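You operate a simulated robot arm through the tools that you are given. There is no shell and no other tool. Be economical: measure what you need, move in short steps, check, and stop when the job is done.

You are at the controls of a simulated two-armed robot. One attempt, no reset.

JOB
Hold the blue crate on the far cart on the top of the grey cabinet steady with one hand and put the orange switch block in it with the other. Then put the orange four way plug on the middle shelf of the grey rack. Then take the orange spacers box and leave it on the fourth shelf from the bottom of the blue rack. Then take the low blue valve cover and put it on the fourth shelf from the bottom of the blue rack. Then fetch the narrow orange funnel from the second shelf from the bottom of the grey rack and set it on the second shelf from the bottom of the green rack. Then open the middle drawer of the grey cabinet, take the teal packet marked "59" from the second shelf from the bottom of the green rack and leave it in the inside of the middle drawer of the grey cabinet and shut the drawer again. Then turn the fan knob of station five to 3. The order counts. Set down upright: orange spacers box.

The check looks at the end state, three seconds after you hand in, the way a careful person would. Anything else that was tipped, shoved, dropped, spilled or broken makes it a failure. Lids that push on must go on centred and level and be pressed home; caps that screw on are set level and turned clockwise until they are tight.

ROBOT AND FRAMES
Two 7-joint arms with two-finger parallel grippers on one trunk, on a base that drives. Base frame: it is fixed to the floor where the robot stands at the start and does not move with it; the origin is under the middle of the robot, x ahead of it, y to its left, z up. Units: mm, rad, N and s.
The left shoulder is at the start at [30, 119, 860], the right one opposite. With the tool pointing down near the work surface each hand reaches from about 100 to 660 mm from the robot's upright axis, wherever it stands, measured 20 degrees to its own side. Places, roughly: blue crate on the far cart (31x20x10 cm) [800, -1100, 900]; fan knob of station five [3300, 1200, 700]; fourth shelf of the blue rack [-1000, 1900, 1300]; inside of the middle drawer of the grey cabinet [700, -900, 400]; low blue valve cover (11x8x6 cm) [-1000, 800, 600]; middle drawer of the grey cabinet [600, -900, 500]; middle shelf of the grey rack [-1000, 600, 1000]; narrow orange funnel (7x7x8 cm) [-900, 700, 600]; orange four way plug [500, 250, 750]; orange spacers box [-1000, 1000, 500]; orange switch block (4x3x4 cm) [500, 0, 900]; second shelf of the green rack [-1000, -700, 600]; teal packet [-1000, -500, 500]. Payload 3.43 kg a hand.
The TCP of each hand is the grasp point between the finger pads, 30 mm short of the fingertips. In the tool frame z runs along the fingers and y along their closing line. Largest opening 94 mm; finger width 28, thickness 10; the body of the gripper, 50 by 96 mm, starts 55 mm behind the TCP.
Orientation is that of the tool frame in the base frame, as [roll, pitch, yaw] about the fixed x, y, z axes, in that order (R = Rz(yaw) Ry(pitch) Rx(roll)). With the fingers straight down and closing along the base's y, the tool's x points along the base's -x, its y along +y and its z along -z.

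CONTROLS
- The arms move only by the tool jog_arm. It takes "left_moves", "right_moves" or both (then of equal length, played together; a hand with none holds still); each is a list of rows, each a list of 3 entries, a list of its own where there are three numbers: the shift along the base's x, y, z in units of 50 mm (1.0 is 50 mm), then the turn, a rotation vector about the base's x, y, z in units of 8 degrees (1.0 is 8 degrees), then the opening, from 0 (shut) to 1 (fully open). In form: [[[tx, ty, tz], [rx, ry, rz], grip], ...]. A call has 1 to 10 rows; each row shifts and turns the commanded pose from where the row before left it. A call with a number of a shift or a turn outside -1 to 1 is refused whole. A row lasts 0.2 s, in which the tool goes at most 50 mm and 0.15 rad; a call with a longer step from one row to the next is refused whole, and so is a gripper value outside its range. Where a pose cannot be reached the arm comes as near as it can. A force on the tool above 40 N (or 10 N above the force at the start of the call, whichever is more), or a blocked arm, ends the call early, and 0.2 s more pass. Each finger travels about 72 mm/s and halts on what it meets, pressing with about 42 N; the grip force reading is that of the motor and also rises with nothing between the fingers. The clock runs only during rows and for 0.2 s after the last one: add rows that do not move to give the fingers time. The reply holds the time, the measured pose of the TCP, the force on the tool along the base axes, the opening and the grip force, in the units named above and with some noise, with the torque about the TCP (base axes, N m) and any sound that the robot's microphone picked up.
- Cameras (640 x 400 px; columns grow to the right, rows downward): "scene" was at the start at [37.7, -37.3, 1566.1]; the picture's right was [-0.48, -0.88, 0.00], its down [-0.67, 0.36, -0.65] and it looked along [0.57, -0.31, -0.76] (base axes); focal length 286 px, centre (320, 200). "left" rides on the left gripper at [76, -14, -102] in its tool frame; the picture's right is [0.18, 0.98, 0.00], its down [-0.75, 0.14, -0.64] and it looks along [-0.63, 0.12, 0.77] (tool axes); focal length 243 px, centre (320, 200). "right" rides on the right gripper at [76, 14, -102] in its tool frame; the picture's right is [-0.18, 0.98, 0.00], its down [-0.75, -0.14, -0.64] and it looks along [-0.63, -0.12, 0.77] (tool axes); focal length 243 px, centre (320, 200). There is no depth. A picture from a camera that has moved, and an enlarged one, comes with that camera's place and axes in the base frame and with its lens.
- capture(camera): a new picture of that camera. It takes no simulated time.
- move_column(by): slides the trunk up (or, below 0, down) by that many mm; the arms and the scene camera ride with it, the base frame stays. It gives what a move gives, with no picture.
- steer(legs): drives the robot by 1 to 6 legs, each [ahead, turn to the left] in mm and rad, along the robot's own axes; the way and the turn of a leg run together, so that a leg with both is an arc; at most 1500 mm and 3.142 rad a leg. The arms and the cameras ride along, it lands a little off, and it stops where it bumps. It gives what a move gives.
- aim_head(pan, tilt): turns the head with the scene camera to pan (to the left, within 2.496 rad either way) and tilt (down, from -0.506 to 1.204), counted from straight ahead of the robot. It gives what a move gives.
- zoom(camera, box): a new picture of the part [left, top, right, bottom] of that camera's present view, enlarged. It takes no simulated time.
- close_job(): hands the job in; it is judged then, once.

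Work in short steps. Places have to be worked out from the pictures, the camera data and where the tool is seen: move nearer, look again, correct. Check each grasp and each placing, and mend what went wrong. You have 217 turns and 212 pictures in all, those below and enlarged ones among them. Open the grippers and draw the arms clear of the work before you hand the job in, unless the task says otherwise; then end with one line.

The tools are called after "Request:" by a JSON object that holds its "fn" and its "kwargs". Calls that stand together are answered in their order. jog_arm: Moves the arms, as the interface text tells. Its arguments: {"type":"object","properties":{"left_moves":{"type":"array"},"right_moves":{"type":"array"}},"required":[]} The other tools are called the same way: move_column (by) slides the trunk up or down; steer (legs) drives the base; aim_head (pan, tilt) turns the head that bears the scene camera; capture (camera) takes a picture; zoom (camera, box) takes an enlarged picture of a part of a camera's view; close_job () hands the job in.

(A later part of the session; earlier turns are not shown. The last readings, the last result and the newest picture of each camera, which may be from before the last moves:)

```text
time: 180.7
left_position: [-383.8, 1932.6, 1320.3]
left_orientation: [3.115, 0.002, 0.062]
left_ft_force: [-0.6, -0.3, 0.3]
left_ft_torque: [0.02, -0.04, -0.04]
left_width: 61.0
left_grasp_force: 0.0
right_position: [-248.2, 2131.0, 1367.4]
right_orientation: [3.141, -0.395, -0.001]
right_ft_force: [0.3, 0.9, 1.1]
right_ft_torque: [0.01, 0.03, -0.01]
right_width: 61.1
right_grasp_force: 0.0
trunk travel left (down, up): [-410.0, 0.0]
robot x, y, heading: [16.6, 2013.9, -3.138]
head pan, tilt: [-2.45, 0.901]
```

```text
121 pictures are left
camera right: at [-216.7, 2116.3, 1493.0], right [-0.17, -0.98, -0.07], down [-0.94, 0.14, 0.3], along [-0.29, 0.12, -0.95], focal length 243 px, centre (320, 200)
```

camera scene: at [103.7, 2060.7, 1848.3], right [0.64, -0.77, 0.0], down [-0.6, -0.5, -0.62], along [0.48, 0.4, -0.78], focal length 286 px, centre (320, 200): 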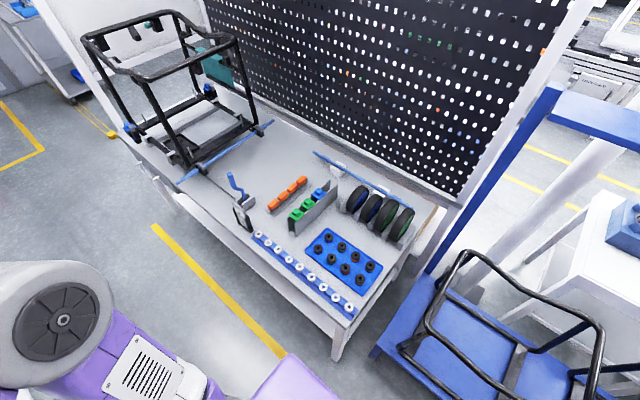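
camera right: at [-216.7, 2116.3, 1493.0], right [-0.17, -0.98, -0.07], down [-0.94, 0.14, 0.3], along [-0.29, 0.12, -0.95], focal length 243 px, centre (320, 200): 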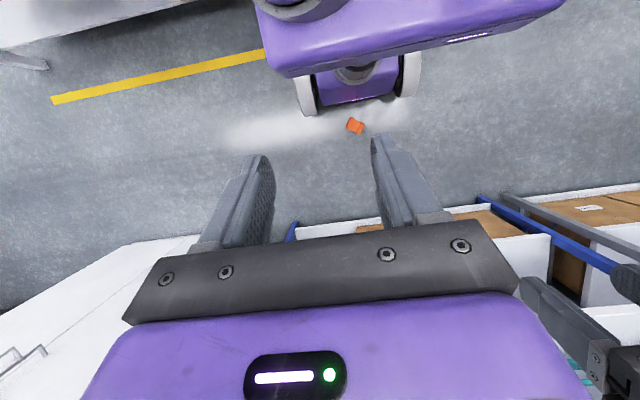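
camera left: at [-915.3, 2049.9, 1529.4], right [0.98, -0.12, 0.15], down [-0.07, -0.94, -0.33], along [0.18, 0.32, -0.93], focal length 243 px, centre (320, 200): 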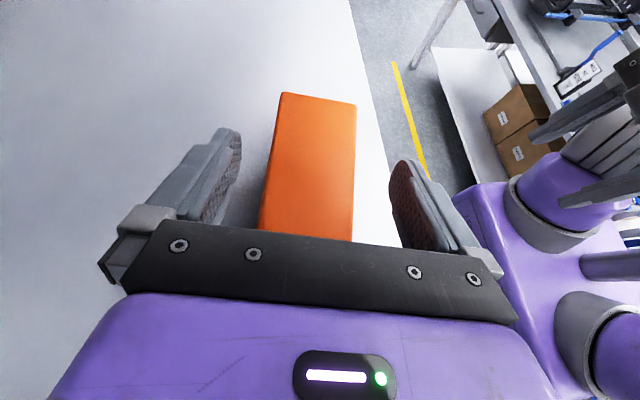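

The base can't turn without hitting the box (wide wheels), but the left hand can pick it from here: tool down, yaw +55°, pinching the 60 mm thickness. First lower the trunk, move the right hand aside and yaw the left hand.

Request:
{"fn": "move_column", "kwargs": {"by": -400}}

Request:
{"fn": "jog_arm", "kwargs": {"left_moves": [[[0, 0, 0], [0, 0, 0.95], 1], [[0, 0, 0], [0, 0, 0.95], 1], [[0, 0, 0], [0, 0, 0.95], 1], [[0, 0, 0], [0, 0, 0.95], 1], [[0, 0, 0], [0, 0, 0.95], 1], [[0, 0, 0], [0, 0, 0.95], 1], [[0, 0, 0], [0, 0, 0.8], 1], [[0.5, 0, 0], [0, 0, 0], 1]], "right_moves": [[[0, 0.6, 0], [0, 0.94, 0], 0.65], [[0, 0.6, 0], [0, 0.94, 0], 0.65], [[0, 0.6, 0], [0, 0.94, 0], 0.65], [[0, 0.6, 0], [0, 0, 0], 0.65], [[0, 0.6, 0], [0, 0, 0], 0.65], [[0, 0, 0], [0, 0, 0], 0.65], [[0, 0, 0], [0, 0, 0], 0.65], [[0, 0, 0], [0, 0, 0], 0.65]]}}

Request:
{"fn": "aim_head", "kwargs": {"pan": 0, "tilt": 1.2}}

Request:
{"fn": "capture", "kwargs": {"camera": "left"}}

Request:
{"fn": "capture", "kwargs": {"camera": "scene"}}

```text
time: 184.5
left_position: [-385.1, 1933.4, 920.5]
left_orientation: [3.115, 0.001, 0.062]
left_ft_force: [-0.6, -0.6, -0.1]
left_ft_torque: [0.0, 0.0, 0.03]
left_width: 61.0
left_grasp_force: 0.1
right_position: [-247.5, 2131.1, 968.6]
right_orientation: [-3.141, -0.396, -0.003]
right_ft_force: [0.6, -0.5, 0.7]
right_ft_torque: [0.04, 0.0, -0.01]
right_width: 61.1
right_grasp_force: 0.1
trunk travel left (down, up): [-10.0, 400.0]
robot x, y, heading: [14.2, 2015.0, -3.136]
head pan, tilt: [-2.45, 0.901]
```

```text
time: 186.3
left_position: [-358.7, 1931.9, 921.1]
left_orientation: [3.116, 0.001, 0.97]
left_ft_force: [0.2, 0.2, -0.1]
left_ft_torque: [0.02, 0.02, 0.02]
left_width: 94.3
left_grasp_force: 0.1
right_position: [-247.1, 2281.3, 969.7]
right_orientation: [3.14, 0.001, -0.002]
right_ft_force: [0.1, 0.2, -0.2]
right_ft_torque: [0.0, 0.02, -0.03]
right_width: 61.4
right_grasp_force: 0.1
trunk travel left (down, up): [-10.0, 400.0]
robot x, y, heading: [17.0, 2013.5, -3.138]
head pan, tilt: [-2.45, 0.901]
```

```text
time: 188.6
left_position: [-359.0, 1933.8, 920.4]
left_orientation: [3.116, 0.001, 0.969]
left_ft_force: [-0.3, -0.3, 0.3]
left_ft_torque: [-0.01, -0.02, -0.02]
left_width: 93.8
left_grasp_force: 0.1
right_position: [-248.4, 2281.9, 966.8]
right_orientation: [-3.141, -0.002, 0.0]
right_ft_force: [-0.2, 0.3, 0.5]
right_ft_torque: [-0.03, 0.0, 0.0]
right_width: 61.2
right_grasp_force: 0.0
trunk travel left (down, up): [-10.0, 400.0]
robot x, y, heading: [17.0, 2013.4, -3.135]
head pan, tilt: [0.0, 1.201]
```

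```text
120 pictures are left
camera left: at [-331.0, 2005.8, 1023.5], right [0.91, -0.4, 0.03], down [-0.32, -0.69, 0.65], along [-0.24, -0.6, -0.76], focal length 243 px, centre (320, 200)
```

left: 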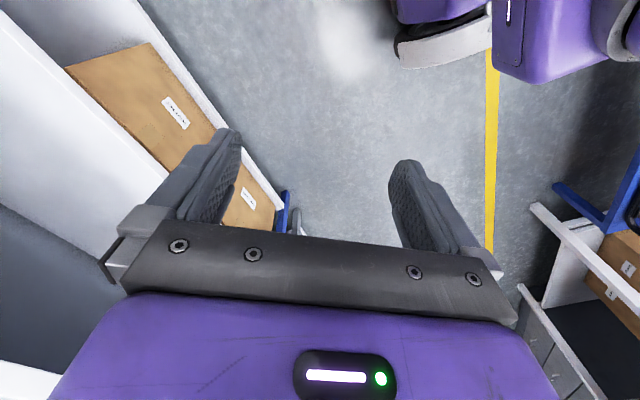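

```text
119 pictures are left
camera scene: at [-10.1, 2012.0, 1428.5], right [0.0, 1.0, 0.0], down [0.93, 0.0, -0.36], along [-0.36, 0.0, -0.93], focal length 286 px, centre (320, 200)
```

scene: 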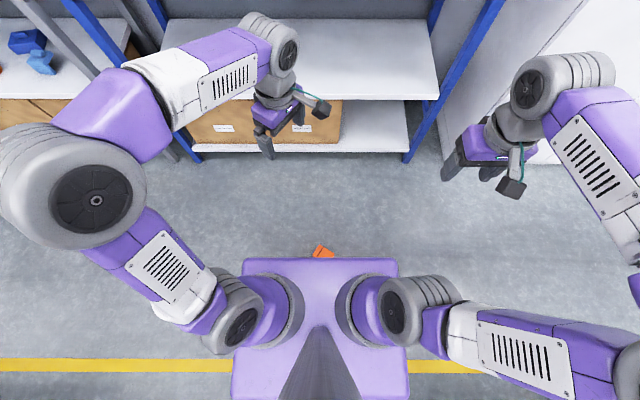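

Box is just ahead of the torso plate, reachable. Bring the left hand down above it.

Request:
{"fn": "jog_arm", "kwargs": {"left_moves": [[[0.3, 0.3, -0.8], [0, 0, 0], 1], [[0.3, 0.3, -0.8], [0, 0, 0], 1], [[0.3, 0.3, -0.8], [0, 0, 0], 1], [[0.3, 0.3, -0.8], [0, 0, 0], 1], [[0.3, 0.3, -0.8], [0, 0, 0], 1], [[0.3, 0.3, -0.8], [0, 0, 0], 1], [[0.3, 0.15, -0.8], [0, 0, 0], 1], [[0, 0, -0.8], [0, 0, 0], 1], [[0, 0, -0.8], [0, 0, 0], 1]]}}

Request:
{"fn": "capture", "kwargs": {"camera": "left"}}

Request:
{"fn": "capture", "kwargs": {"camera": "scene"}}

```text
time: 190.6
left_position: [-254.9, 2031.9, 559.1]
left_orientation: [3.115, 0.003, 0.97]
left_ft_force: [0.5, 0.9, 0.5]
left_ft_torque: [0.02, 0.01, -0.02]
left_width: 93.8
left_grasp_force: 0.0
right_position: [-247.9, 2281.2, 968.9]
right_orientation: [3.141, -0.001, -0.002]
right_ft_force: [1.3, 0.2, 1.3]
right_ft_torque: [-0.01, -0.01, 0.0]
right_width: 60.9
right_grasp_force: 0.1
trunk travel left (down, up): [-10.0, 400.0]
robot x, y, heading: [15.7, 2012.6, -3.137]
head pan, tilt: [0.0, 1.201]
```

```text
118 pictures are left
camera left: at [-226.8, 2103.5, 662.0], right [0.91, -0.4, 0.02], down [-0.32, -0.69, 0.65], along [-0.24, -0.6, -0.76], focal length 243 px, centre (320, 200)
```

left: 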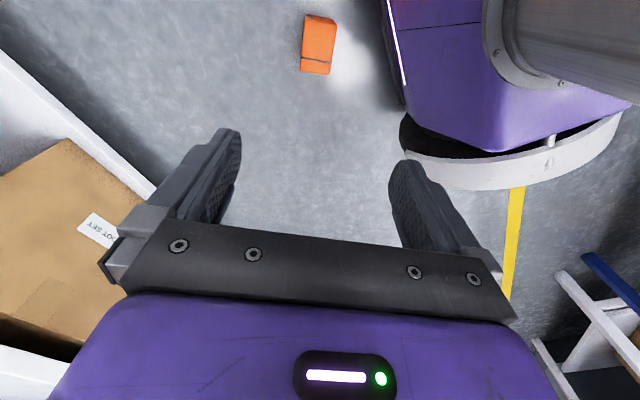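

```text
117 pictures are left
camera scene: at [-10.4, 2012.0, 1428.5], right [0.0, 1.0, 0.0], down [0.93, 0.0, -0.36], along [-0.36, 0.0, -0.93], focal length 286 px, centre (320, 200)
```

scene: 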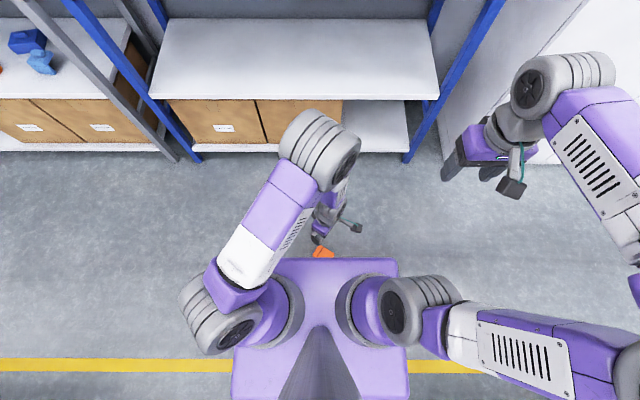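

Request:
{"fn": "zoom", "kwargs": {"camera": "left", "box": [270, 0, 370, 90]}}

```text
4.44 times, centred on (320, 45) of left
camera zoom: at [-226.8, 2103.5, 662.0], right [0.91, -0.4, 0.02], down [-0.32, -0.69, 0.65], along [-0.24, -0.6, -0.76], focal length 1078 px, centre (320, 889)
```

zoom: 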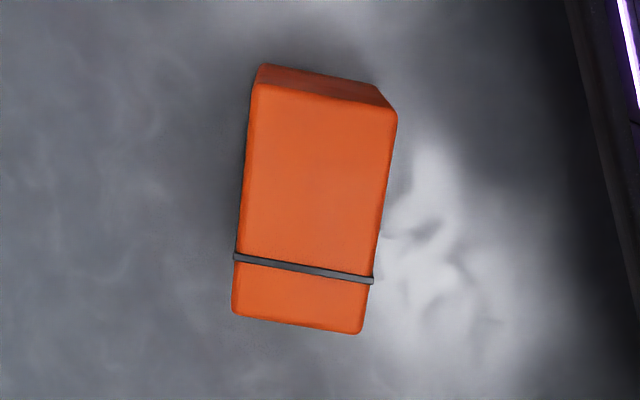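

Box stands on end (130 mm tall) at centre ≈[−249, 2028], matching the hand yaw. Descend toward it.

Request:
{"fn": "jog_arm", "kwargs": {"left_moves": [[[0.12, -0.08, -0.9], [0, 0, 0], 1], [[0, 0, -0.9], [0, 0, 0], 1], [[0, 0, -0.9], [0, 0, 0], 1], [[0, 0, -0.9], [0, 0, 0], 1], [[0, 0, -0.9], [0, 0, 0], 1], [[0, 0, -0.9], [0, 0, 0], 1], [[0, 0, -0.9], [0, 0, 0], 1], [[0, 0, 0], [0, 0, 0], 1]]}}

Request:
{"fn": "capture", "kwargs": {"camera": "left"}}

```text
time: 192.4
left_position: [-249.4, 2026.4, 259.9]
left_orientation: [3.116, -0.001, 0.968]
left_ft_force: [0.5, -1.0, 0.4]
left_ft_torque: [0.0, -0.03, 0.01]
left_width: 94.2
left_grasp_force: 0.0
left hand out of reach, approached as far as the arm can: row 7
right_position: [-248.7, 2280.1, 967.8]
right_orientation: [-3.14, -0.001, -0.002]
right_ft_force: [-0.5, 0.9, 0.2]
right_ft_torque: [0.02, 0.0, -0.03]
right_width: 61.3
right_grasp_force: 0.2
trunk travel left (down, up): [-10.0, 400.0]
robot x, y, heading: [15.3, 2011.8, -3.134]
head pan, tilt: [0.0, 1.201]
```

```text
115 pictures are left
camera left: at [-221.0, 2099.1, 363.3], right [0.91, -0.4, 0.02], down [-0.32, -0.69, 0.65], along [-0.24, -0.6, -0.76], focal length 243 px, centre (320, 200)
```

left: 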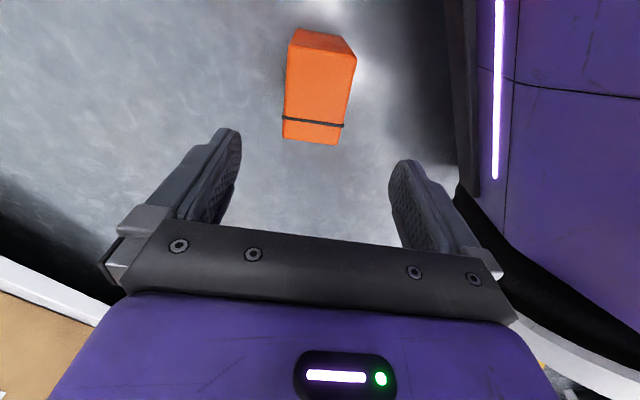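

The arm can't get lower right here (joint limit). Try farther forward first to find a posture that reaches the floor.

Request:
{"fn": "jog_arm", "kwargs": {"left_moves": [[[-0.9, -0.3, 0.4], [0, 0, 0], 1], [[-0.9, -0.3, 0], [0, 0, 0], 1], [[-0.9, -0.3, -0.3], [0, 0, 0], 1], [[-0.5, 0, -0.8], [0, 0, 0], 1], [[0, 0, -0.8], [0, 0, 0], 1], [[0, 0, -0.8], [0, 0, 0], 1], [[0, 0, -0.8], [0, 0, 0], 1], [[0, 0, 0], [0, 0, 0], 1]]}}

Request:
{"fn": "capture", "kwargs": {"camera": "scene"}}

```text
refused: row 1 steps farther than a row can; nothing moved
```

```text
114 pictures are left
camera scene: at [-10.2, 2011.9, 1428.5], right [0.0, 1.0, 0.0], down [0.93, 0.0, -0.36], along [-0.36, 0.0, -0.93], focal length 286 px, centre (320, 200)
```

scene: 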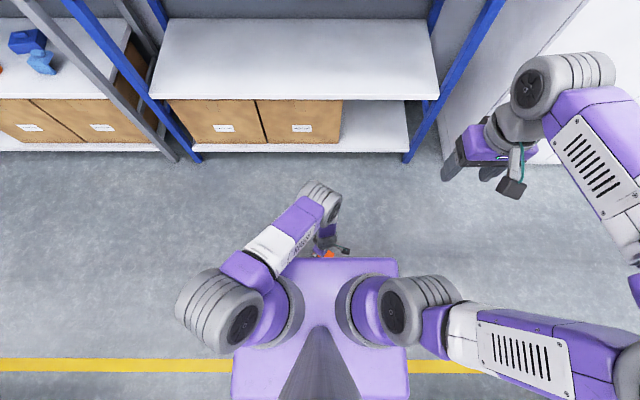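

Request:
{"fn": "jog_arm", "kwargs": {"left_moves": [[[-0.8, -0.2, 0.3], [0, 0, 0], 1], [[-0.8, -0.2, 0], [0, 0, 0], 1], [[-0.8, -0.2, 0], [0, 0, 0], 1], [[-0.8, 0, -0.3], [0, 0, 0], 1], [[0, 0, -0.9], [0, 0, 0], 1], [[0, 0, -0.9], [0, 0, 0], 1], [[0, 0, -0.9], [0, 0, 0], 1], [[0, 0, 0], [0, 0, 0], 1]]}}

Request:
{"fn": "capture", "kwargs": {"camera": "scene"}}

```text
time: 194.2
left_position: [-388.1, 1997.4, 268.4]
left_orientation: [3.117, 0.002, 0.968]
left_ft_force: [0.0, -0.4, 0.5]
left_ft_torque: [0.0, 0.01, 0.02]
left_width: 94.1
left_grasp_force: 0.1
left hand out of reach, approached as far as the arm can: row 4, 5, 6, 7
right_position: [-247.8, 2281.4, 967.8]
right_orientation: [-3.14, -0.001, -0.002]
right_ft_force: [0.0, -0.4, -0.4]
right_ft_torque: [0.01, 0.0, 0.01]
right_width: 61.1
right_grasp_force: 0.0
trunk travel left (down, up): [-10.0, 400.0]
robot x, y, heading: [13.7, 2017.5, -3.139]
head pan, tilt: [0.0, 1.201]
```

```text
113 pictures are left
camera scene: at [-10.1, 2012.0, 1428.5], right [0.0, 1.0, 0.0], down [0.93, 0.0, -0.36], along [-0.36, 0.0, -0.93], focal length 286 px, centre (320, 200)
```

scene: 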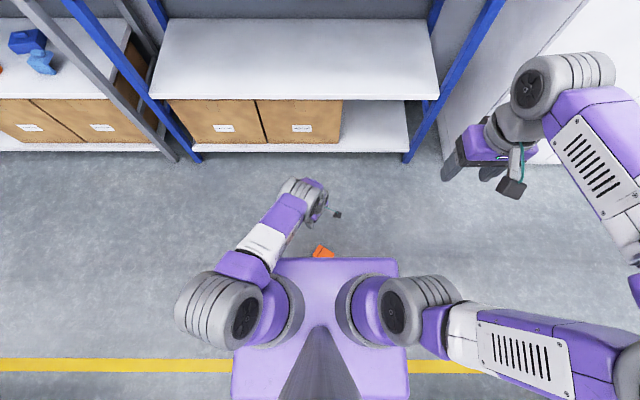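

Test whether directly in front of the left shoulder the hand gets lower.

Request:
{"fn": "jog_arm", "kwargs": {"left_moves": [[[0.4, -0.8, 0.2], [0, 0, 0], 1], [[0.4, -0.8, 0], [0, 0, 0], 1], [[0.4, -0.6, 0], [0, 0, 0], 1], [[0, 0, -0.8], [0, 0, 0], 1], [[0, 0, -0.8], [0, 0, 0], 1], [[0, 0, -0.8], [0, 0, 0], 1], [[0, 0, -0.8], [0, 0, 0], 1], [[0, 0, 0], [0, 0, 0], 1]]}}

Request:
{"fn": "move_column", "kwargs": {"by": -10}}

```text
time: 196.0
left_position: [-329.3, 1887.4, 217.6]
left_orientation: [3.116, 0.002, 0.968]
left_ft_force: [0.1, -0.6, 0.0]
left_ft_torque: [0.06, 0.01, 0.01]
left_width: 94.2
left_grasp_force: 0.1
left hand out of reach, approached as far as the arm can: row 5, 6, 7
right_position: [-247.5, 2281.4, 967.4]
right_orientation: [3.14, 0.001, -0.002]
right_ft_force: [-0.2, 0.1, -0.1]
right_ft_torque: [0.0, -0.01, 0.02]
right_width: 61.1
right_grasp_force: 0.1
trunk travel left (down, up): [-10.0, 400.0]
robot x, y, heading: [16.7, 2010.8, -3.138]
head pan, tilt: [0.0, 1.201]
```

```text
time: 196.5
left_position: [-329.5, 1888.0, 209.0]
left_orientation: [3.115, 0.001, 0.968]
left_ft_force: [0.0, -1.2, -0.8]
left_ft_torque: [0.01, -0.01, 0.01]
left_width: 94.4
left_grasp_force: 0.2
right_position: [-247.9, 2281.2, 957.9]
right_orientation: [3.14, 0.0, -0.001]
right_ft_force: [-0.8, 0.4, -0.1]
right_ft_torque: [-0.01, 0.02, 0.02]
right_width: 61.1
right_grasp_force: 0.1
trunk travel left (down, up): [0.0, 410.0]
robot x, y, heading: [18.1, 2018.0, -3.137]
head pan, tilt: [0.0, 1.201]
```

Vertical reach bottoms out near z≈210 here. Try with a forward-tilted tool and lower.

Request:
{"fn": "jog_arm", "kwargs": {"left_moves": [[[-0.2, 0, 0], [0, 0.94, 0], 1], [[-0.2, 0, 0], [0, 0.94, 0], 1], [[-0.2, 0, 0], [0, 0.94, 0], 1], [[0, 0, -0.6], [0, 0, 0], 1], [[0, 0, -0.6], [0, 0, 0], 1], [[0, 0, -0.6], [0, 0, 0], 1], [[0, 0, 0], [0, 0, 0], 1]]}}

Request:
{"fn": "capture", "kwargs": {"camera": "scene"}}

```text
time: 198.1
left_position: [-356.2, 1888.6, 202.1]
left_orientation: [-2.837, 0.218, 1.002]
left_ft_force: [-0.5, 0.2, -0.9]
left_ft_torque: [0.0, -0.01, 0.0]
left_width: 93.9
left_grasp_force: 0.0
left hand out of reach, approached as far as the arm can: row 4, 5, 6
right_position: [-249.0, 2280.9, 957.8]
right_orientation: [3.141, -0.001, 0.0]
right_ft_force: [-0.3, -0.6, -0.3]
right_ft_torque: [0.01, 0.0, -0.03]
right_width: 61.0
right_grasp_force: 0.1
trunk travel left (down, up): [0.0, 410.0]
robot x, y, heading: [18.7, 2011.1, -3.138]
head pan, tilt: [0.0, 1.201]
```

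```text
112 pictures are left
camera scene: at [-10.1, 2012.0, 1418.5], right [0.0, 1.0, 0.0], down [0.93, 0.0, -0.36], along [-0.36, 0.0, -0.93], focal length 286 px, centre (320, 200)
```

scene: 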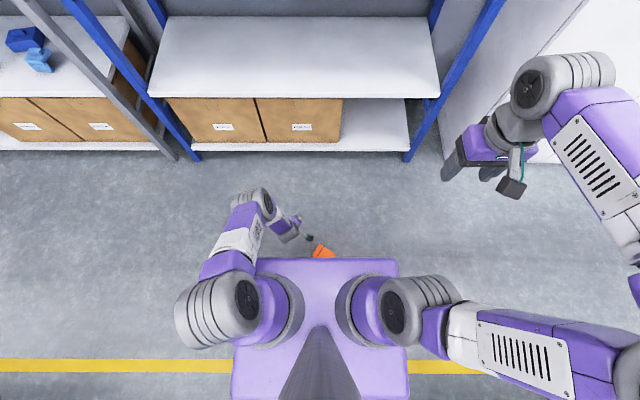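

Before trying more, test whether the floor is reachable farther out (rel ≈530) with a vertical tool.

Request:
{"fn": "jog_arm", "kwargs": {"left_moves": [[[-0.5, 0, 0.6], [0, -0.94, 0], 1], [[-0.5, 0, 0.3], [0, -0.94, 0], 1], [[-0.7, 0, 0.2], [0, -0.94, 0], 1], [[-0.8, 0, 0.2], [0, 0, 0], 1], [[-0.8, 0, 0], [0, 0, 0], 1], [[0, 0, -0.9], [0, 0, 0], 1], [[0, 0, -0.9], [0, 0, 0], 1], [[0, 0, -0.9], [0, 0, 0], 1], [[0, 0, -0.9], [0, 0, 0], 1], [[0, 0, 0], [0, 0, 0], 1]]}}

```text
time: 200.3
left_position: [-451.4, 1889.3, 260.5]
left_orientation: [3.114, 0.003, 0.97]
left_ft_force: [0.3, -0.7, 0.2]
left_ft_torque: [0.0, 0.02, 0.03]
left_width: 93.9
left_grasp_force: 0.1
left hand out of reach, approached as far as the arm can: row 4, 5, 6, 7, 8, 9
right_position: [-248.2, 2281.8, 958.2]
right_orientation: [-3.14, -0.001, -0.002]
right_ft_force: [0.0, 0.2, -0.4]
right_ft_torque: [-0.02, 0.02, 0.01]
right_width: 61.1
right_grasp_force: 0.1
trunk travel left (down, up): [0.0, 410.0]
robot x, y, heading: [13.1, 2010.3, -3.135]
head pan, tilt: [0.0, 1.201]
```

Closer-in reaches lower (z 209 at rel 347). Probe close to the base, left side, with neutral yaw.

Request:
{"fn": "jog_arm", "kwargs": {"left_moves": [[[0.8, -0.2, 0.2], [0, 0, -0.94], 1], [[0.8, -0.3, 0.2], [0, 0, -0.94], 1], [[0.8, -0.3, 0], [0, 0, -0.94], 1], [[0.8, -0.3, 0], [0, 0, -0.94], 1], [[0.8, 0, 0], [0, 0, -0.94], 1], [[0, 0, -0.9], [0, 0, -0.94], 1], [[0, 0, -0.9], [0, 0, -0.94], 1], [[0, 0, -0.9], [0, 0, 0], 1], [[0, 0, -0.9], [0, 0, 0], 1], [[0, 0, 0], [0, 0, 0], 1]]}}

Request:
{"fn": "capture", "kwargs": {"camera": "left"}}

```text
time: 201.8
left_position: [-267.8, 1832.9, 242.7]
left_orientation: [3.121, 0.032, 0.199]
left_ft_force: [-0.3, 0.3, -0.3]
left_ft_torque: [0.0, -0.01, -0.01]
left_width: 94.0
left_grasp_force: 0.0
right_position: [-248.1, 2281.4, 957.8]
right_orientation: [-3.141, -0.001, -0.002]
right_ft_force: [-0.8, -0.1, 0.7]
right_ft_torque: [0.01, -0.01, 0.01]
right_width: 61.2
right_grasp_force: 0.0
trunk travel left (down, up): [0.0, 410.0]
robot x, y, heading: [17.1, 2012.2, -3.134]
head pan, tilt: [0.0, 1.201]
stopped in row 7 (left hand): the force on the tool passed its limit at 84 N (the readings are from after the stop); the commanded pose is now the measured one
```

```text
111 pictures are left
camera left: at [-192.8, 1864.7, 342.4], right [0.38, -0.93, 0.01], down [-0.69, -0.27, 0.67], along [-0.61, -0.26, -0.74], focal length 243 px, centre (320, 200)
```

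left: 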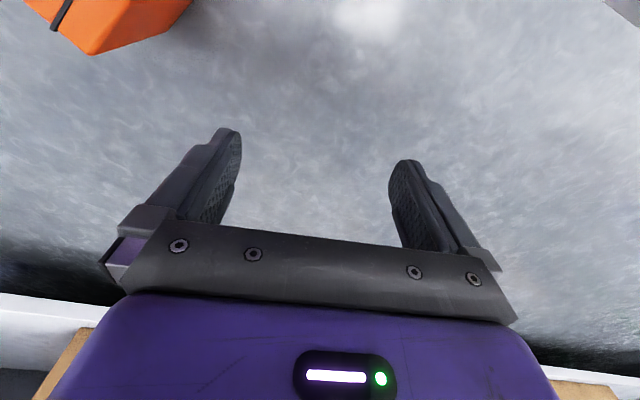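

The hand touched the base there. I probe once more well to the robot's left side to see the lowest reachable height.

Request:
{"fn": "jog_arm", "kwargs": {"left_moves": [[[-0.4, 0, 0.7], [0, 0, 0], 1], [[0, -0.9, 0.2], [0, 0, 0], 1], [[0, -0.9, 0], [0, 0, 0], 1], [[0, -0.9, 0], [0, 0, 0], 1], [[0, -0.9, 0], [0, 0, 0], 1], [[0, -0.7, -0.6], [0, 0, 0], 1], [[0, 0, -0.9], [0, 0, 0], 1], [[0, 0, -0.9], [0, 0, 0], 1], [[0, 0, -0.9], [0, 0, 0], 1], [[0, 0, -0.9], [0, 0, 0], 1]]}}

Request:
{"fn": "capture", "kwargs": {"camera": "scene"}}

Request:
{"fn": "capture", "kwargs": {"camera": "left"}}

```text
time: 204.0
left_position: [-283.0, 1615.6, 163.1]
left_orientation: [3.121, 0.029, 0.201]
left_ft_force: [0.8, -0.2, -0.1]
left_ft_torque: [-0.02, 0.0, 0.0]
left_width: 94.0
left_grasp_force: 0.0
left hand out of reach, approached as far as the arm can: row 9, 10
right_position: [-248.2, 2282.1, 957.3]
right_orientation: [-3.141, 0.002, -0.002]
right_ft_force: [-0.4, 0.0, -0.2]
right_ft_torque: [-0.01, -0.01, 0.0]
right_width: 61.1
right_grasp_force: 0.2
trunk travel left (down, up): [0.0, 410.0]
robot x, y, heading: [17.0, 2012.8, -3.137]
head pan, tilt: [0.0, 1.201]
```

```text
110 pictures are left
camera scene: at [-10.2, 2012.2, 1418.5], right [0.0, 1.0, 0.0], down [0.93, 0.0, -0.36], along [-0.36, 0.0, -0.93], focal length 286 px, centre (320, 200)
```

scene: 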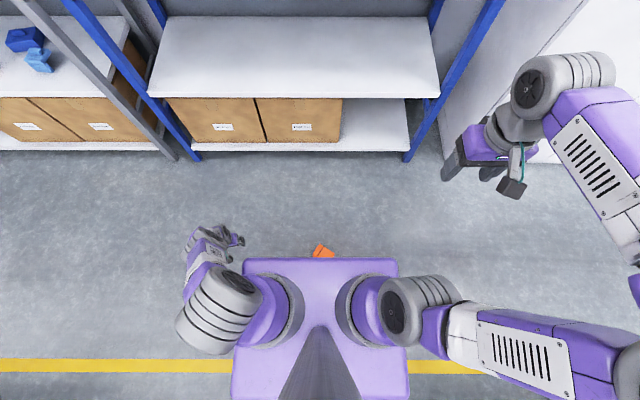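

```text
109 pictures are left
camera left: at [-208.8, 1646.6, 263.4], right [0.37, -0.93, 0.02], down [-0.69, -0.27, 0.67], along [-0.61, -0.26, -0.74], focal length 243 px, centre (320, 200)
```

left: 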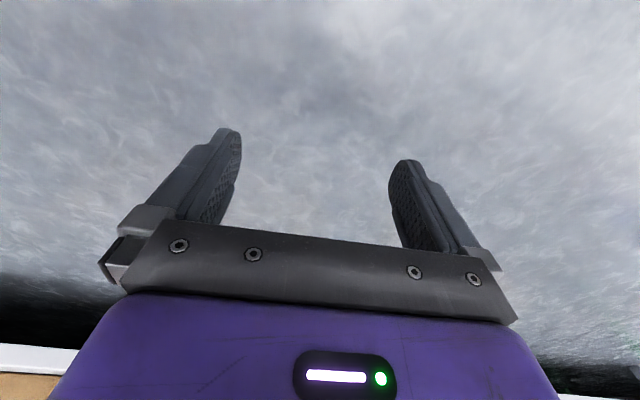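

To the side it gets lower (z 163). Probe further back alongside the robot.

Request:
{"fn": "jog_arm", "kwargs": {"left_moves": [[[0.8, -0.3, 0.2], [0, 0, 0], 1], [[0.8, -0.3, 0], [0, 0, 0], 1], [[0.8, 0, 0], [0, 0, 0], 1], [[0, 0, -0.8], [0, 0, 0], 1], [[0, 0, -0.8], [0, 0, 0], 1], [[0, 0, -0.6], [0, 0, 0], 1], [[0, 0, 0], [0, 0, 0], 1]]}}

Request:
{"fn": "jog_arm", "kwargs": {"left_moves": [[[0.6, -0.5, 0], [0, 0, 0], 1], [[0.6, -0.5, 0], [0, 0, 0], 1], [[0, 0, -0.5], [0, 0, 0], 1], [[0, 0, -0.5], [0, 0, 0], 1], [[0, 0, 0], [0, 0, 0], 1]]}}

```text
time: 205.6
left_position: [-158.9, 1589.1, 132.0]
left_orientation: [3.12, 0.031, 0.2]
left_ft_force: [-0.8, -0.6, -0.2]
left_ft_torque: [-0.01, -0.01, 0.0]
left_width: 93.9
left_grasp_force: 0.1
left hand out of reach, approached as far as the arm can: row 5, 6
right_position: [-248.3, 2281.3, 957.7]
right_orientation: [-3.141, 0.001, -0.001]
right_ft_force: [0.2, -0.8, 0.1]
right_ft_torque: [-0.01, 0.01, 0.02]
right_width: 61.1
right_grasp_force: 0.0
trunk travel left (down, up): [0.0, 410.0]
robot x, y, heading: [18.4, 2012.4, -3.136]
head pan, tilt: [0.0, 1.201]
```

```text
time: 206.8
left_position: [-98.1, 1544.9, 136.0]
left_orientation: [3.12, 0.03, 0.199]
left_ft_force: [0.0, -0.2, 0.8]
left_ft_torque: [0.02, 0.0, -0.01]
left_width: 94.0
left_grasp_force: 0.0
left hand out of reach, approached as far as the arm can: row 2, 3, 4
right_position: [-247.8, 2281.9, 958.4]
right_orientation: [-3.141, -0.002, -0.001]
right_ft_force: [-0.5, -0.8, -0.1]
right_ft_torque: [0.01, 0.02, 0.03]
right_width: 61.0
right_grasp_force: 0.1
trunk travel left (down, up): [0.0, 410.0]
robot x, y, heading: [15.7, 2009.6, -3.138]
head pan, tilt: [0.0, 1.201]
```

Beside the robot the hand gets to z≈132 (tips ≈102), enough to pinch the 130 mm-tall standing box. First see if the base can back away now (nothing visible within 400 mm behind).

Request:
{"fn": "jog_arm", "kwargs": {"left_moves": [[[0, 0, 0.9], [0, 0, 0], 1], [[0, 0, 0.9], [0, 0, 0], 1], [[-0.6, 0.5, 0.5], [0, 0, 0], 1], [[-0.6, 0.5, 0.5], [0, 0, 0], 1], [[-0.6, 0.5, 0.5], [0, 0, 0], 1]]}}

Request:
{"fn": "steer", "kwargs": {"legs": [[-60, 0]]}}

Request:
{"fn": "capture", "kwargs": {"camera": "scene"}}

```text
time: 208.0
left_position: [-184.7, 1620.8, 302.3]
left_orientation: [3.119, 0.03, 0.201]
left_ft_force: [0.6, 0.4, -0.1]
left_ft_torque: [-0.01, 0.01, 0.0]
left_width: 93.9
left_grasp_force: 0.1
right_position: [-247.3, 2281.7, 958.0]
right_orientation: [3.141, 0.0, -0.003]
right_ft_force: [-0.4, -0.3, 0.6]
right_ft_torque: [-0.01, -0.03, -0.02]
right_width: 61.0
right_grasp_force: 0.1
trunk travel left (down, up): [0.0, 410.0]
robot x, y, heading: [18.2, 2012.7, -3.135]
head pan, tilt: [0.0, 1.201]
```

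```text
time: 208.9
left_position: [-127.0, 1621.5, 301.9]
left_orientation: [3.12, 0.032, 0.198]
left_ft_force: [-0.3, 0.5, -0.1]
left_ft_torque: [-0.01, -0.02, 0.01]
left_width: 94.2
left_grasp_force: 0.1
right_position: [-187.8, 2281.4, 957.7]
right_orientation: [3.14, 0.003, -0.001]
right_ft_force: [0.7, -0.3, -0.3]
right_ft_torque: [-0.01, 0.01, -0.01]
right_width: 61.0
right_grasp_force: 0.0
trunk travel left (down, up): [0.0, 410.0]
robot x, y, heading: [74.3, 2008.9, -3.142]
head pan, tilt: [0.0, 1.201]
```

```text
108 pictures are left
camera scene: at [49.9, 2012.4, 1418.5], right [0.0, 1.0, 0.0], down [0.93, 0.0, -0.36], along [-0.36, 0.0, -0.93], focal length 286 px, centre (320, 200)
```

scene: 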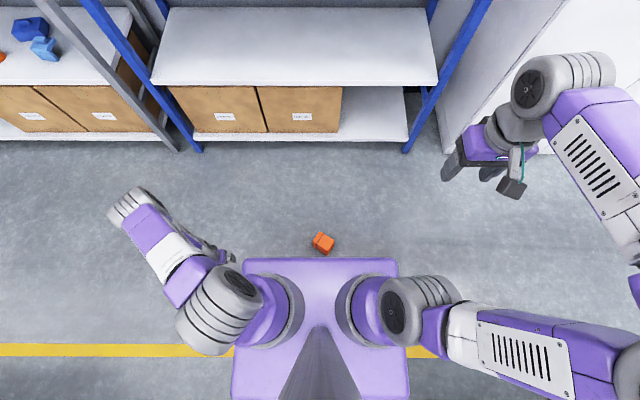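

The base moves freely. I'll put the box at my left side: first tuck and raise the right hand (bench nearby), then rotate/back in small legs to face +y at ≈[170, 1858].

Request:
{"fn": "jog_arm", "kwargs": {"right_moves": [[[0, -0.6, 0.7], [0, 0, 0], 0.65], [[0, -0.6, 0.7], [0, 0, 0], 0.65], [[0, -0.6, 0.7], [0, 0, 0], 0.65], [[0, -0.6, 0.7], [0, 0, 0], 0.65], [[0, 0, 0.9], [0, 0, 0], 0.65], [[0, 0, 0.9], [0, 0, 0], 0.65]]}}

Request:
{"fn": "steer", "kwargs": {"legs": [[0, -0.52], [-115, 0]]}}

Request:
{"fn": "capture", "kwargs": {"camera": "scene"}}

```text
time: 210.3
left_position: [-126.2, 1621.1, 302.4]
left_orientation: [3.12, 0.032, 0.199]
left_ft_force: [0.0, 0.0, 1.1]
left_ft_torque: [0.02, 0.03, 0.01]
left_width: 94.2
left_grasp_force: 0.1
right_position: [-187.4, 2161.8, 1143.6]
right_orientation: [-3.141, 0.0, -0.001]
right_ft_force: [-0.2, 0.6, 0.3]
right_ft_torque: [0.0, 0.03, 0.01]
right_width: 61.4
right_grasp_force: 0.1
right hand out of reach, approached as far as the arm can: row 6
trunk travel left (down, up): [0.0, 410.0]
robot x, y, heading: [77.1, 2015.7, -3.136]
head pan, tilt: [0.0, 1.201]
```

```text
time: 213.0
left_position: [-196.8, 1718.9, 302.2]
left_orientation: [3.12, 0.032, -0.329]
left_ft_force: [0.6, -0.2, -0.1]
left_ft_torque: [0.0, -0.01, 0.03]
left_width: 94.1
left_grasp_force: 0.0
right_position: [22.0, 2215.3, 1143.0]
right_orientation: [-3.141, 0.002, -0.53]
right_ft_force: [0.0, -1.1, 0.7]
right_ft_torque: [0.0, 0.04, 0.01]
right_width: 61.2
right_grasp_force: 0.1
trunk travel left (down, up): [0.0, 410.0]
robot x, y, heading: [175.1, 1951.6, 2.613]
head pan, tilt: [0.0, 1.201]
```

```text
107 pictures are left
camera scene: at [152.4, 1968.0, 1418.5], right [0.5, 0.87, 0.0], down [0.81, -0.47, -0.36], along [-0.31, 0.18, -0.93], focal length 286 px, centre (320, 200)
```

scene: 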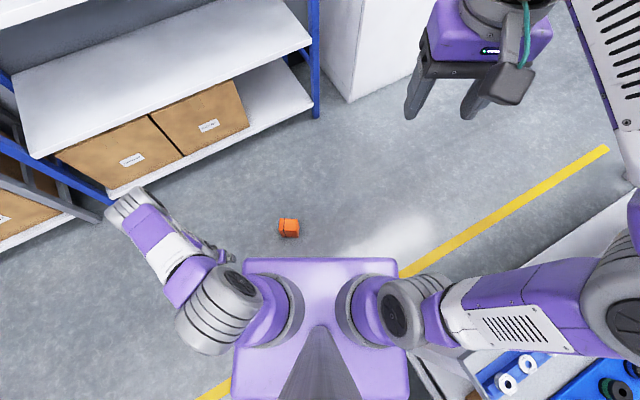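

Box unmoved at ≈[−240, 2026]. Best stance: heading 60° at ≈[21, 1676], reached by rotating right ~89° and backing 315 mm.

Request:
{"fn": "steer", "kwargs": {"legs": [[0, -1.56], [-315, 0]]}}

Request:
{"fn": "aim_head", "kwargs": {"pan": 0.9, "tilt": 1.1}}

Request:
{"fn": "capture", "kwargs": {"camera": "scene"}}

Request:
{"fn": "capture", "kwargs": {"camera": "left"}}

```text
time: 215.4
left_position: [-265.5, 2009.3, 301.8]
left_orientation: [3.124, 0.029, -1.015]
left_ft_force: [-0.4, 0.1, -0.4]
left_ft_torque: [0.03, 0.01, -0.05]
left_width: 94.1
left_grasp_force: 0.0
right_position: [220.1, 2255.7, 1143.8]
right_orientation: [3.141, 0.003, -1.22]
right_ft_force: [1.0, 0.3, -0.2]
right_ft_torque: [0.02, -0.01, -0.02]
right_width: 60.9
right_grasp_force: 0.0
trunk travel left (down, up): [0.0, 410.0]
robot x, y, heading: [170.2, 1958.5, 1.93]
head pan, tilt: [0.0, 1.201]
stopped in leg 1: the robot was blocked; the commanded pose is now the measured one
```

```text
time: 216.6
left_position: [-265.7, 2009.4, 301.9]
left_orientation: [3.122, 0.028, -1.018]
left_ft_force: [-0.6, 0.2, -0.5]
left_ft_torque: [-0.05, 0.02, -0.01]
left_width: 93.7
left_grasp_force: 0.0
right_position: [218.9, 2254.5, 1143.7]
right_orientation: [3.141, 0.001, -1.222]
right_ft_force: [0.7, 0.2, 0.4]
right_ft_torque: [-0.03, 0.01, 0.0]
right_width: 61.1
right_grasp_force: 0.1
trunk travel left (down, up): [0.0, 410.0]
robot x, y, heading: [166.1, 1956.8, 1.927]
head pan, tilt: [0.901, 1.1]
```

```text
106 pictures are left
camera scene: at [120.6, 1947.0, 1424.5], right [0.31, 0.95, 0.0], down [0.85, -0.27, -0.45], along [-0.43, 0.14, -0.89], focal length 286 px, centre (320, 200)
```

scene: 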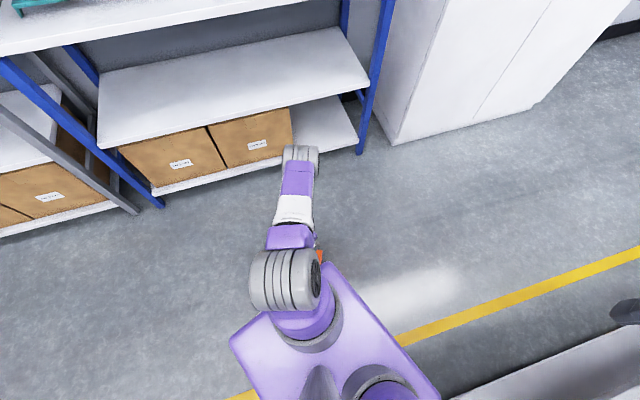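

```text
105 pictures are left
camera left: at [-211.1, 1950.7, 402.2], right [-0.74, -0.67, 0.01], down [-0.5, 0.56, 0.67], along [-0.46, 0.49, -0.75], focal length 243 px, centre (320, 200)
```

left: 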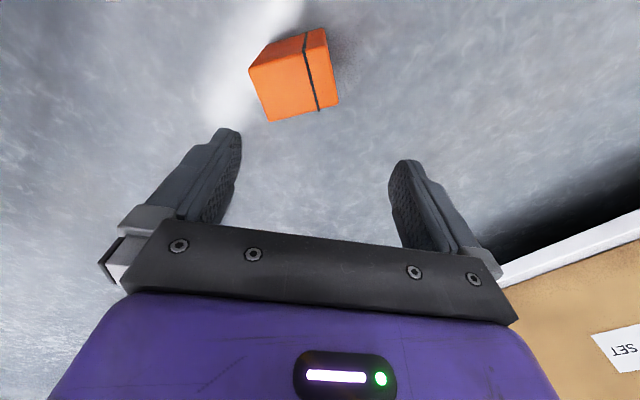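

Blocked at heading 110° (bench/dolly on the right), but the box is now at rel ≈(210 ahead, 365 left) – near the low-reach zone. I yaw the left hand by −65° to match the box and centre over it.

Request:
{"fn": "jog_arm", "kwargs": {"left_moves": [[[0.1, 0.1, 0], [0, 0, -0.91], 1], [[0.1, 0.1, 0], [0, 0, -0.91], 1], [[0.15, 0.1, 0], [0, 0, -0.91], 1], [[0, 0, 0], [0, 0, -0.91], 1], [[0, 0, 0], [0, 0, -0.91], 1], [[0, 0, 0], [0, 0, -0.91], 1], [[0, 0, 0], [0, 0, -0.91], 1], [[0, 0, 0], [0, 0, -0.91], 1], [[0, 0, 0], [0, 0, -0.91], 1]]}}

Request:
{"fn": "capture", "kwargs": {"camera": "left"}}

Request:
{"fn": "zoom", "kwargs": {"camera": "left", "box": [220, 0, 420, 125]}}

```text
time: 218.6
left_position: [-249.5, 2024.9, 301.8]
left_orientation: [3.12, 0.029, -2.164]
left_ft_force: [0.1, 0.2, 0.0]
left_ft_torque: [0.0, -0.04, -0.01]
left_width: 94.2
left_grasp_force: 0.0
right_position: [219.7, 2255.4, 1144.0]
right_orientation: [-3.141, 0.003, -1.22]
right_ft_force: [-0.1, 0.8, -0.5]
right_ft_torque: [0.02, 0.01, 0.01]
right_width: 61.1
right_grasp_force: 0.1
trunk travel left (down, up): [0.0, 410.0]
robot x, y, heading: [169.0, 1957.0, 1.933]
head pan, tilt: [0.901, 1.1]
```

```text
104 pictures are left
camera left: at [-279.9, 1950.1, 402.3], right [-0.92, 0.4, 0.01], down [0.3, 0.68, 0.67], along [0.25, 0.62, -0.75], focal length 243 px, centre (320, 200)
```

left: 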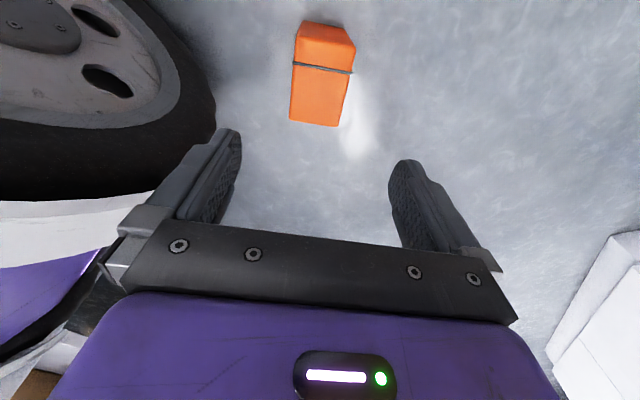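

```text
3.20 times, centred on (320, 62) of left
camera zoom: at [-279.9, 1950.1, 402.3], right [-0.92, 0.4, 0.01], down [0.3, 0.68, 0.67], along [0.25, 0.62, -0.75], focal length 776 px, centre (320, 640)
```

zoom: 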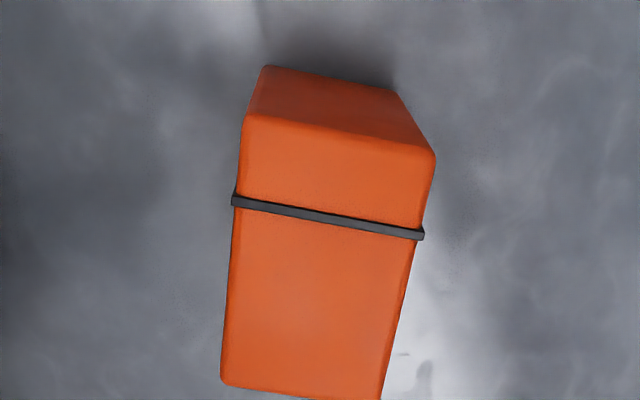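

Well aligned; box centre ≈[−252, 2027]. Descend as far as possible.

Request:
{"fn": "jog_arm", "kwargs": {"left_moves": [[[-0.05, 0.04, -0.8], [0, 0, 0], 1], [[0, 0, -0.8], [0, 0, 0], 1], [[0, 0, -0.8], [0, 0, 0], 1], [[0, 0, -0.5], [0, 0, 0], 1], [[0, 0, -0.3], [0, 0, 0], 1], [[0, 0, 0], [0, 0, 0], 1]]}}

Request:
{"fn": "capture", "kwargs": {"camera": "left"}}

```text
time: 220.0
left_position: [-251.0, 2026.3, 142.4]
left_orientation: [3.122, 0.029, -2.16]
left_ft_force: [-0.2, 0.7, -0.2]
left_ft_torque: [0.02, 0.01, -0.01]
left_width: 94.2
left_grasp_force: 0.0
right_position: [218.5, 2255.6, 1144.0]
right_orientation: [3.141, 0.002, -1.219]
right_ft_force: [-0.2, 0.1, 0.7]
right_ft_torque: [0.02, -0.01, 0.0]
right_width: 61.1
right_grasp_force: 0.1
trunk travel left (down, up): [0.0, 410.0]
robot x, y, heading: [170.0, 1956.6, 1.933]
head pan, tilt: [0.901, 1.1]
```

```text
102 pictures are left
camera left: at [-282.3, 1951.4, 242.6], right [-0.92, 0.39, 0.01], down [0.3, 0.68, 0.67], along [0.25, 0.62, -0.75], focal length 243 px, centre (320, 200)
```

left: 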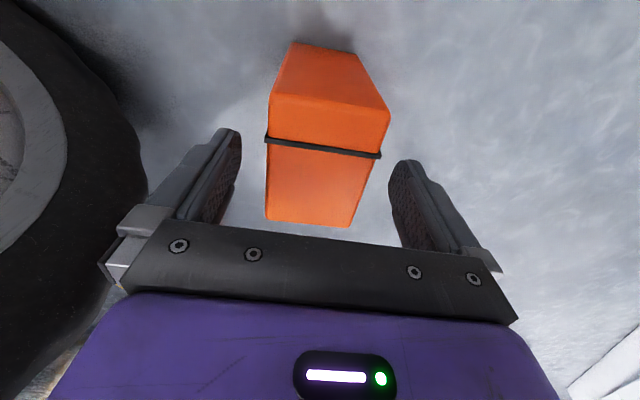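

No limit reported yet at z 142. Continue down.

Request:
{"fn": "jog_arm", "kwargs": {"left_moves": [[[0, 0, -0.4], [0, 0, 0], 1], [[0, 0, -0.4], [0, 0, 0], 1], [[0, 0, -0.4], [0, 0, 0], 1], [[0, 0, 0], [0, 0, 0], 1]]}}

Request:
{"fn": "capture", "kwargs": {"camera": "left"}}

```text
time: 221.0
left_position: [-251.4, 2026.2, 132.8]
left_orientation: [3.122, 0.03, -2.16]
left_ft_force: [0.2, -0.1, -1.2]
left_ft_torque: [-0.05, -0.01, 0.01]
left_width: 94.1
left_grasp_force: 0.0
left hand out of reach, approached as far as the arm can: row 1, 2, 3
right_position: [218.9, 2255.9, 1144.2]
right_orientation: [3.141, 0.003, -1.221]
right_ft_force: [-0.2, -0.1, -0.8]
right_ft_torque: [0.03, -0.02, 0.01]
right_width: 61.2
right_grasp_force: 0.0
trunk travel left (down, up): [0.0, 410.0]
robot x, y, heading: [169.8, 1955.8, 1.93]
head pan, tilt: [0.901, 1.1]
```

```text
101 pictures are left
camera left: at [-282.2, 1951.2, 232.9], right [-0.92, 0.39, 0.01], down [0.3, 0.68, 0.67], along [0.25, 0.62, -0.75], focal length 243 px, centre (320, 200)
```

left: 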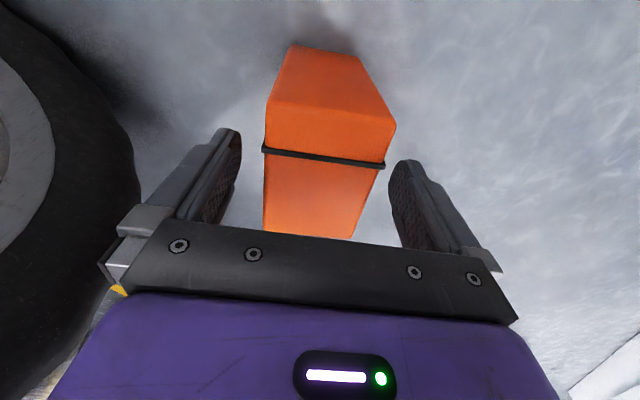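

Limit z≈133: fingertips overlap the top ~27 mm of the box. Close and lift.

Request:
{"fn": "jog_arm", "kwargs": {"left_moves": [[[0, 0, 0], [0, 0, 0], 0.75], [[0, 0, 0], [0, 0, 0], 0.55], [[0, 0, 0], [0, 0, 0], 0.4], [[0, 0, 0], [0, 0, 0], 0.35], [[0, 0, 0], [0, 0, 0], 0.35], [[0, 0, 0], [0, 0, 0], 0.35]]}}

Request:
{"fn": "jog_arm", "kwargs": {"left_moves": [[[0, 0, 0.3], [0, 0, 0], 0.35], [[0, 0, 0.5], [0, 0, 0], 0.35], [[0, 0, 0.5], [0, 0, 0], 0.35], [[0, 0, 0.5], [0, 0, 0], 0.35]]}}

Request:
{"fn": "capture", "kwargs": {"camera": "left"}}

```text
time: 222.4
left_position: [-251.2, 2027.3, 132.3]
left_orientation: [3.122, 0.029, -2.161]
left_ft_force: [0.9, -1.0, 3.3]
left_ft_torque: [0.04, 0.03, 0.06]
left_width: 63.8
left_grasp_force: 41.3
right_position: [218.8, 2255.3, 1143.7]
right_orientation: [3.141, 0.001, -1.218]
right_ft_force: [0.1, 0.1, -0.2]
right_ft_torque: [0.01, -0.03, 0.02]
right_width: 61.0
right_grasp_force: 0.1
trunk travel left (down, up): [0.0, 410.0]
robot x, y, heading: [171.1, 1953.5, 1.929]
head pan, tilt: [0.901, 1.1]
```

```text
time: 223.4
left_position: [-251.8, 2026.4, 223.9]
left_orientation: [3.121, 0.028, -2.158]
left_ft_force: [-0.2, -0.2, -3.6]
left_ft_torque: [0.02, 0.03, 0.0]
left_width: 61.6
left_grasp_force: 41.9
right_position: [218.7, 2255.2, 1143.5]
right_orientation: [3.141, 0.001, -1.22]
right_ft_force: [1.0, -0.1, -1.9]
right_ft_torque: [0.0, -0.01, 0.01]
right_width: 61.0
right_grasp_force: 0.0
trunk travel left (down, up): [0.0, 410.0]
robot x, y, heading: [170.1, 1956.7, 1.929]
head pan, tilt: [0.901, 1.1]
```

```text
100 pictures are left
camera left: at [-282.3, 1951.0, 323.4], right [-0.92, 0.39, 0.01], down [0.3, 0.68, 0.67], along [0.25, 0.62, -0.75], focal length 243 px, centre (320, 200)
```

left: 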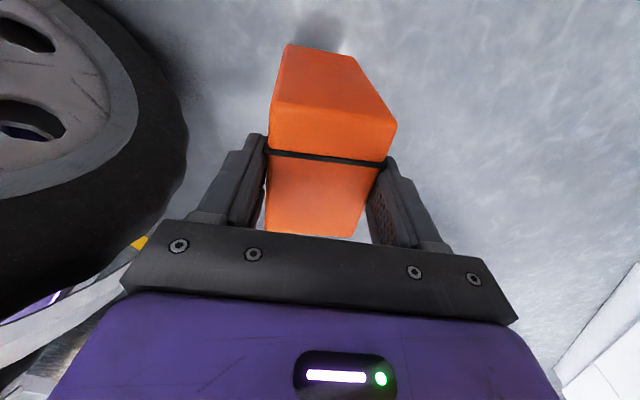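

Box lifted securely (weight ~3.6 N on the hand). Raise the trunk, then drive back in front of the blue rack at ≈[−250, 2230].

Request:
{"fn": "jog_arm", "kwargs": {"left_moves": [[[0, 0, 0.8], [0, 0, 0], 0.35], [[0, 0, 0.8], [0, 0, 0], 0.35], [[0, 0, 0.8], [0, 0, 0], 0.35]]}}

Request:
{"fn": "move_column", "kwargs": {"by": 400}}

Request:
{"fn": "steer", "kwargs": {"legs": [[0, 0.637], [450, 0], [0, 0.577]]}}

Request:
{"fn": "capture", "kwargs": {"camera": "left"}}

Request:
{"fn": "aim_head", "kwargs": {"pan": 0.2, "tilt": 0.7}}

Request:
{"fn": "capture", "kwargs": {"camera": "scene"}}

```text
time: 224.2
left_position: [-252.3, 2027.5, 342.7]
left_orientation: [3.121, 0.03, -2.161]
left_ft_force: [0.1, 0.3, -3.4]
left_ft_torque: [0.02, 0.03, 0.02]
left_width: 61.7
left_grasp_force: 42.4
right_position: [219.2, 2254.4, 1143.1]
right_orientation: [-3.142, 0.001, -1.218]
right_ft_force: [0.1, 0.7, 0.7]
right_ft_torque: [-0.01, 0.0, 0.01]
right_width: 61.1
right_grasp_force: 0.0
trunk travel left (down, up): [0.0, 410.0]
robot x, y, heading: [169.5, 1956.6, 1.931]
head pan, tilt: [0.901, 1.1]
```

```text
time: 228.0
left_position: [-252.1, 2028.1, 741.8]
left_orientation: [3.122, 0.03, -2.161]
left_ft_force: [0.5, 0.0, -3.4]
left_ft_torque: [-0.02, 0.0, 0.0]
left_width: 61.3
left_grasp_force: 42.3
right_position: [218.3, 2255.0, 1543.1]
right_orientation: [3.141, 0.002, -1.221]
right_ft_force: [-0.5, -0.6, 0.7]
right_ft_torque: [-0.05, 0.0, -0.02]
right_width: 61.1
right_grasp_force: 0.0
trunk travel left (down, up): [-400.0, 10.0]
robot x, y, heading: [171.4, 1954.2, 1.931]
head pan, tilt: [0.901, 1.1]
```

```text
time: 234.1
left_position: [-418.6, 1828.0, 741.9]
left_orientation: [3.124, 0.029, -0.949]
left_ft_force: [-0.2, -0.2, -2.7]
left_ft_torque: [-0.02, -0.03, -0.05]
left_width: 61.3
left_grasp_force: 42.0
right_position: [-468.2, 2349.9, 1543.6]
right_orientation: [-3.14, 0.001, -0.007]
right_ft_force: [0.0, -0.3, 0.0]
right_ft_torque: [-0.04, -0.01, 0.0]
right_width: 61.2
right_grasp_force: 0.1
trunk travel left (down, up): [-400.0, 10.0]
robot x, y, heading: [-205.4, 2198.4, -3.145]
head pan, tilt: [0.901, 1.1]
```

```text
99 pictures are left
camera left: at [-360.2, 1773.6, 842.3], right [-0.69, -0.72, 0.01], down [-0.53, 0.52, 0.67], along [-0.49, 0.45, -0.75], focal length 243 px, centre (320, 200)
```

left: 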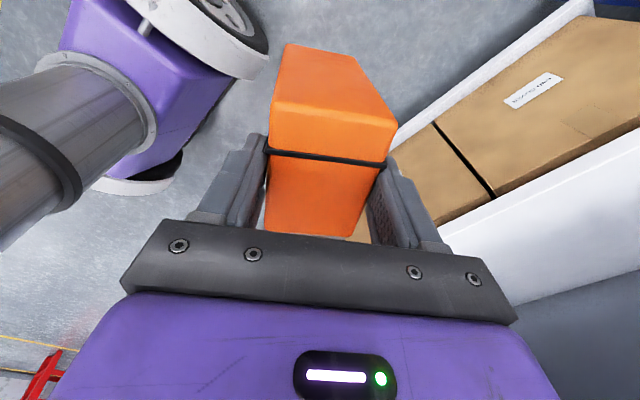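

```text
time: 235.1
left_position: [-419.2, 1827.6, 741.3]
left_orientation: [3.121, 0.029, -0.949]
left_ft_force: [-0.1, 0.0, -4.3]
left_ft_torque: [-0.02, -0.02, -0.01]
left_width: 61.7
left_grasp_force: 41.5
right_position: [-468.7, 2349.5, 1544.0]
right_orientation: [-3.141, 0.001, -0.005]
right_ft_force: [0.4, -0.3, 0.2]
right_ft_torque: [0.02, 0.01, -0.01]
right_width: 61.2
right_grasp_force: 0.0
trunk travel left (down, up): [-400.0, 10.0]
robot x, y, heading: [-207.8, 2198.3, -3.14]
head pan, tilt: [0.201, 0.7]
```

```text
98 pictures are left
camera scene: at [-258.5, 2181.5, 1854.4], right [-0.2, 0.98, 0.0], down [0.63, 0.13, -0.76], along [-0.75, -0.15, -0.64], focal length 286 px, centre (320, 200)
```

scene: 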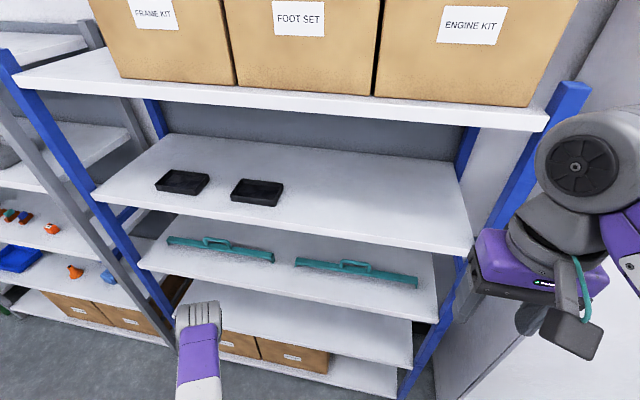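

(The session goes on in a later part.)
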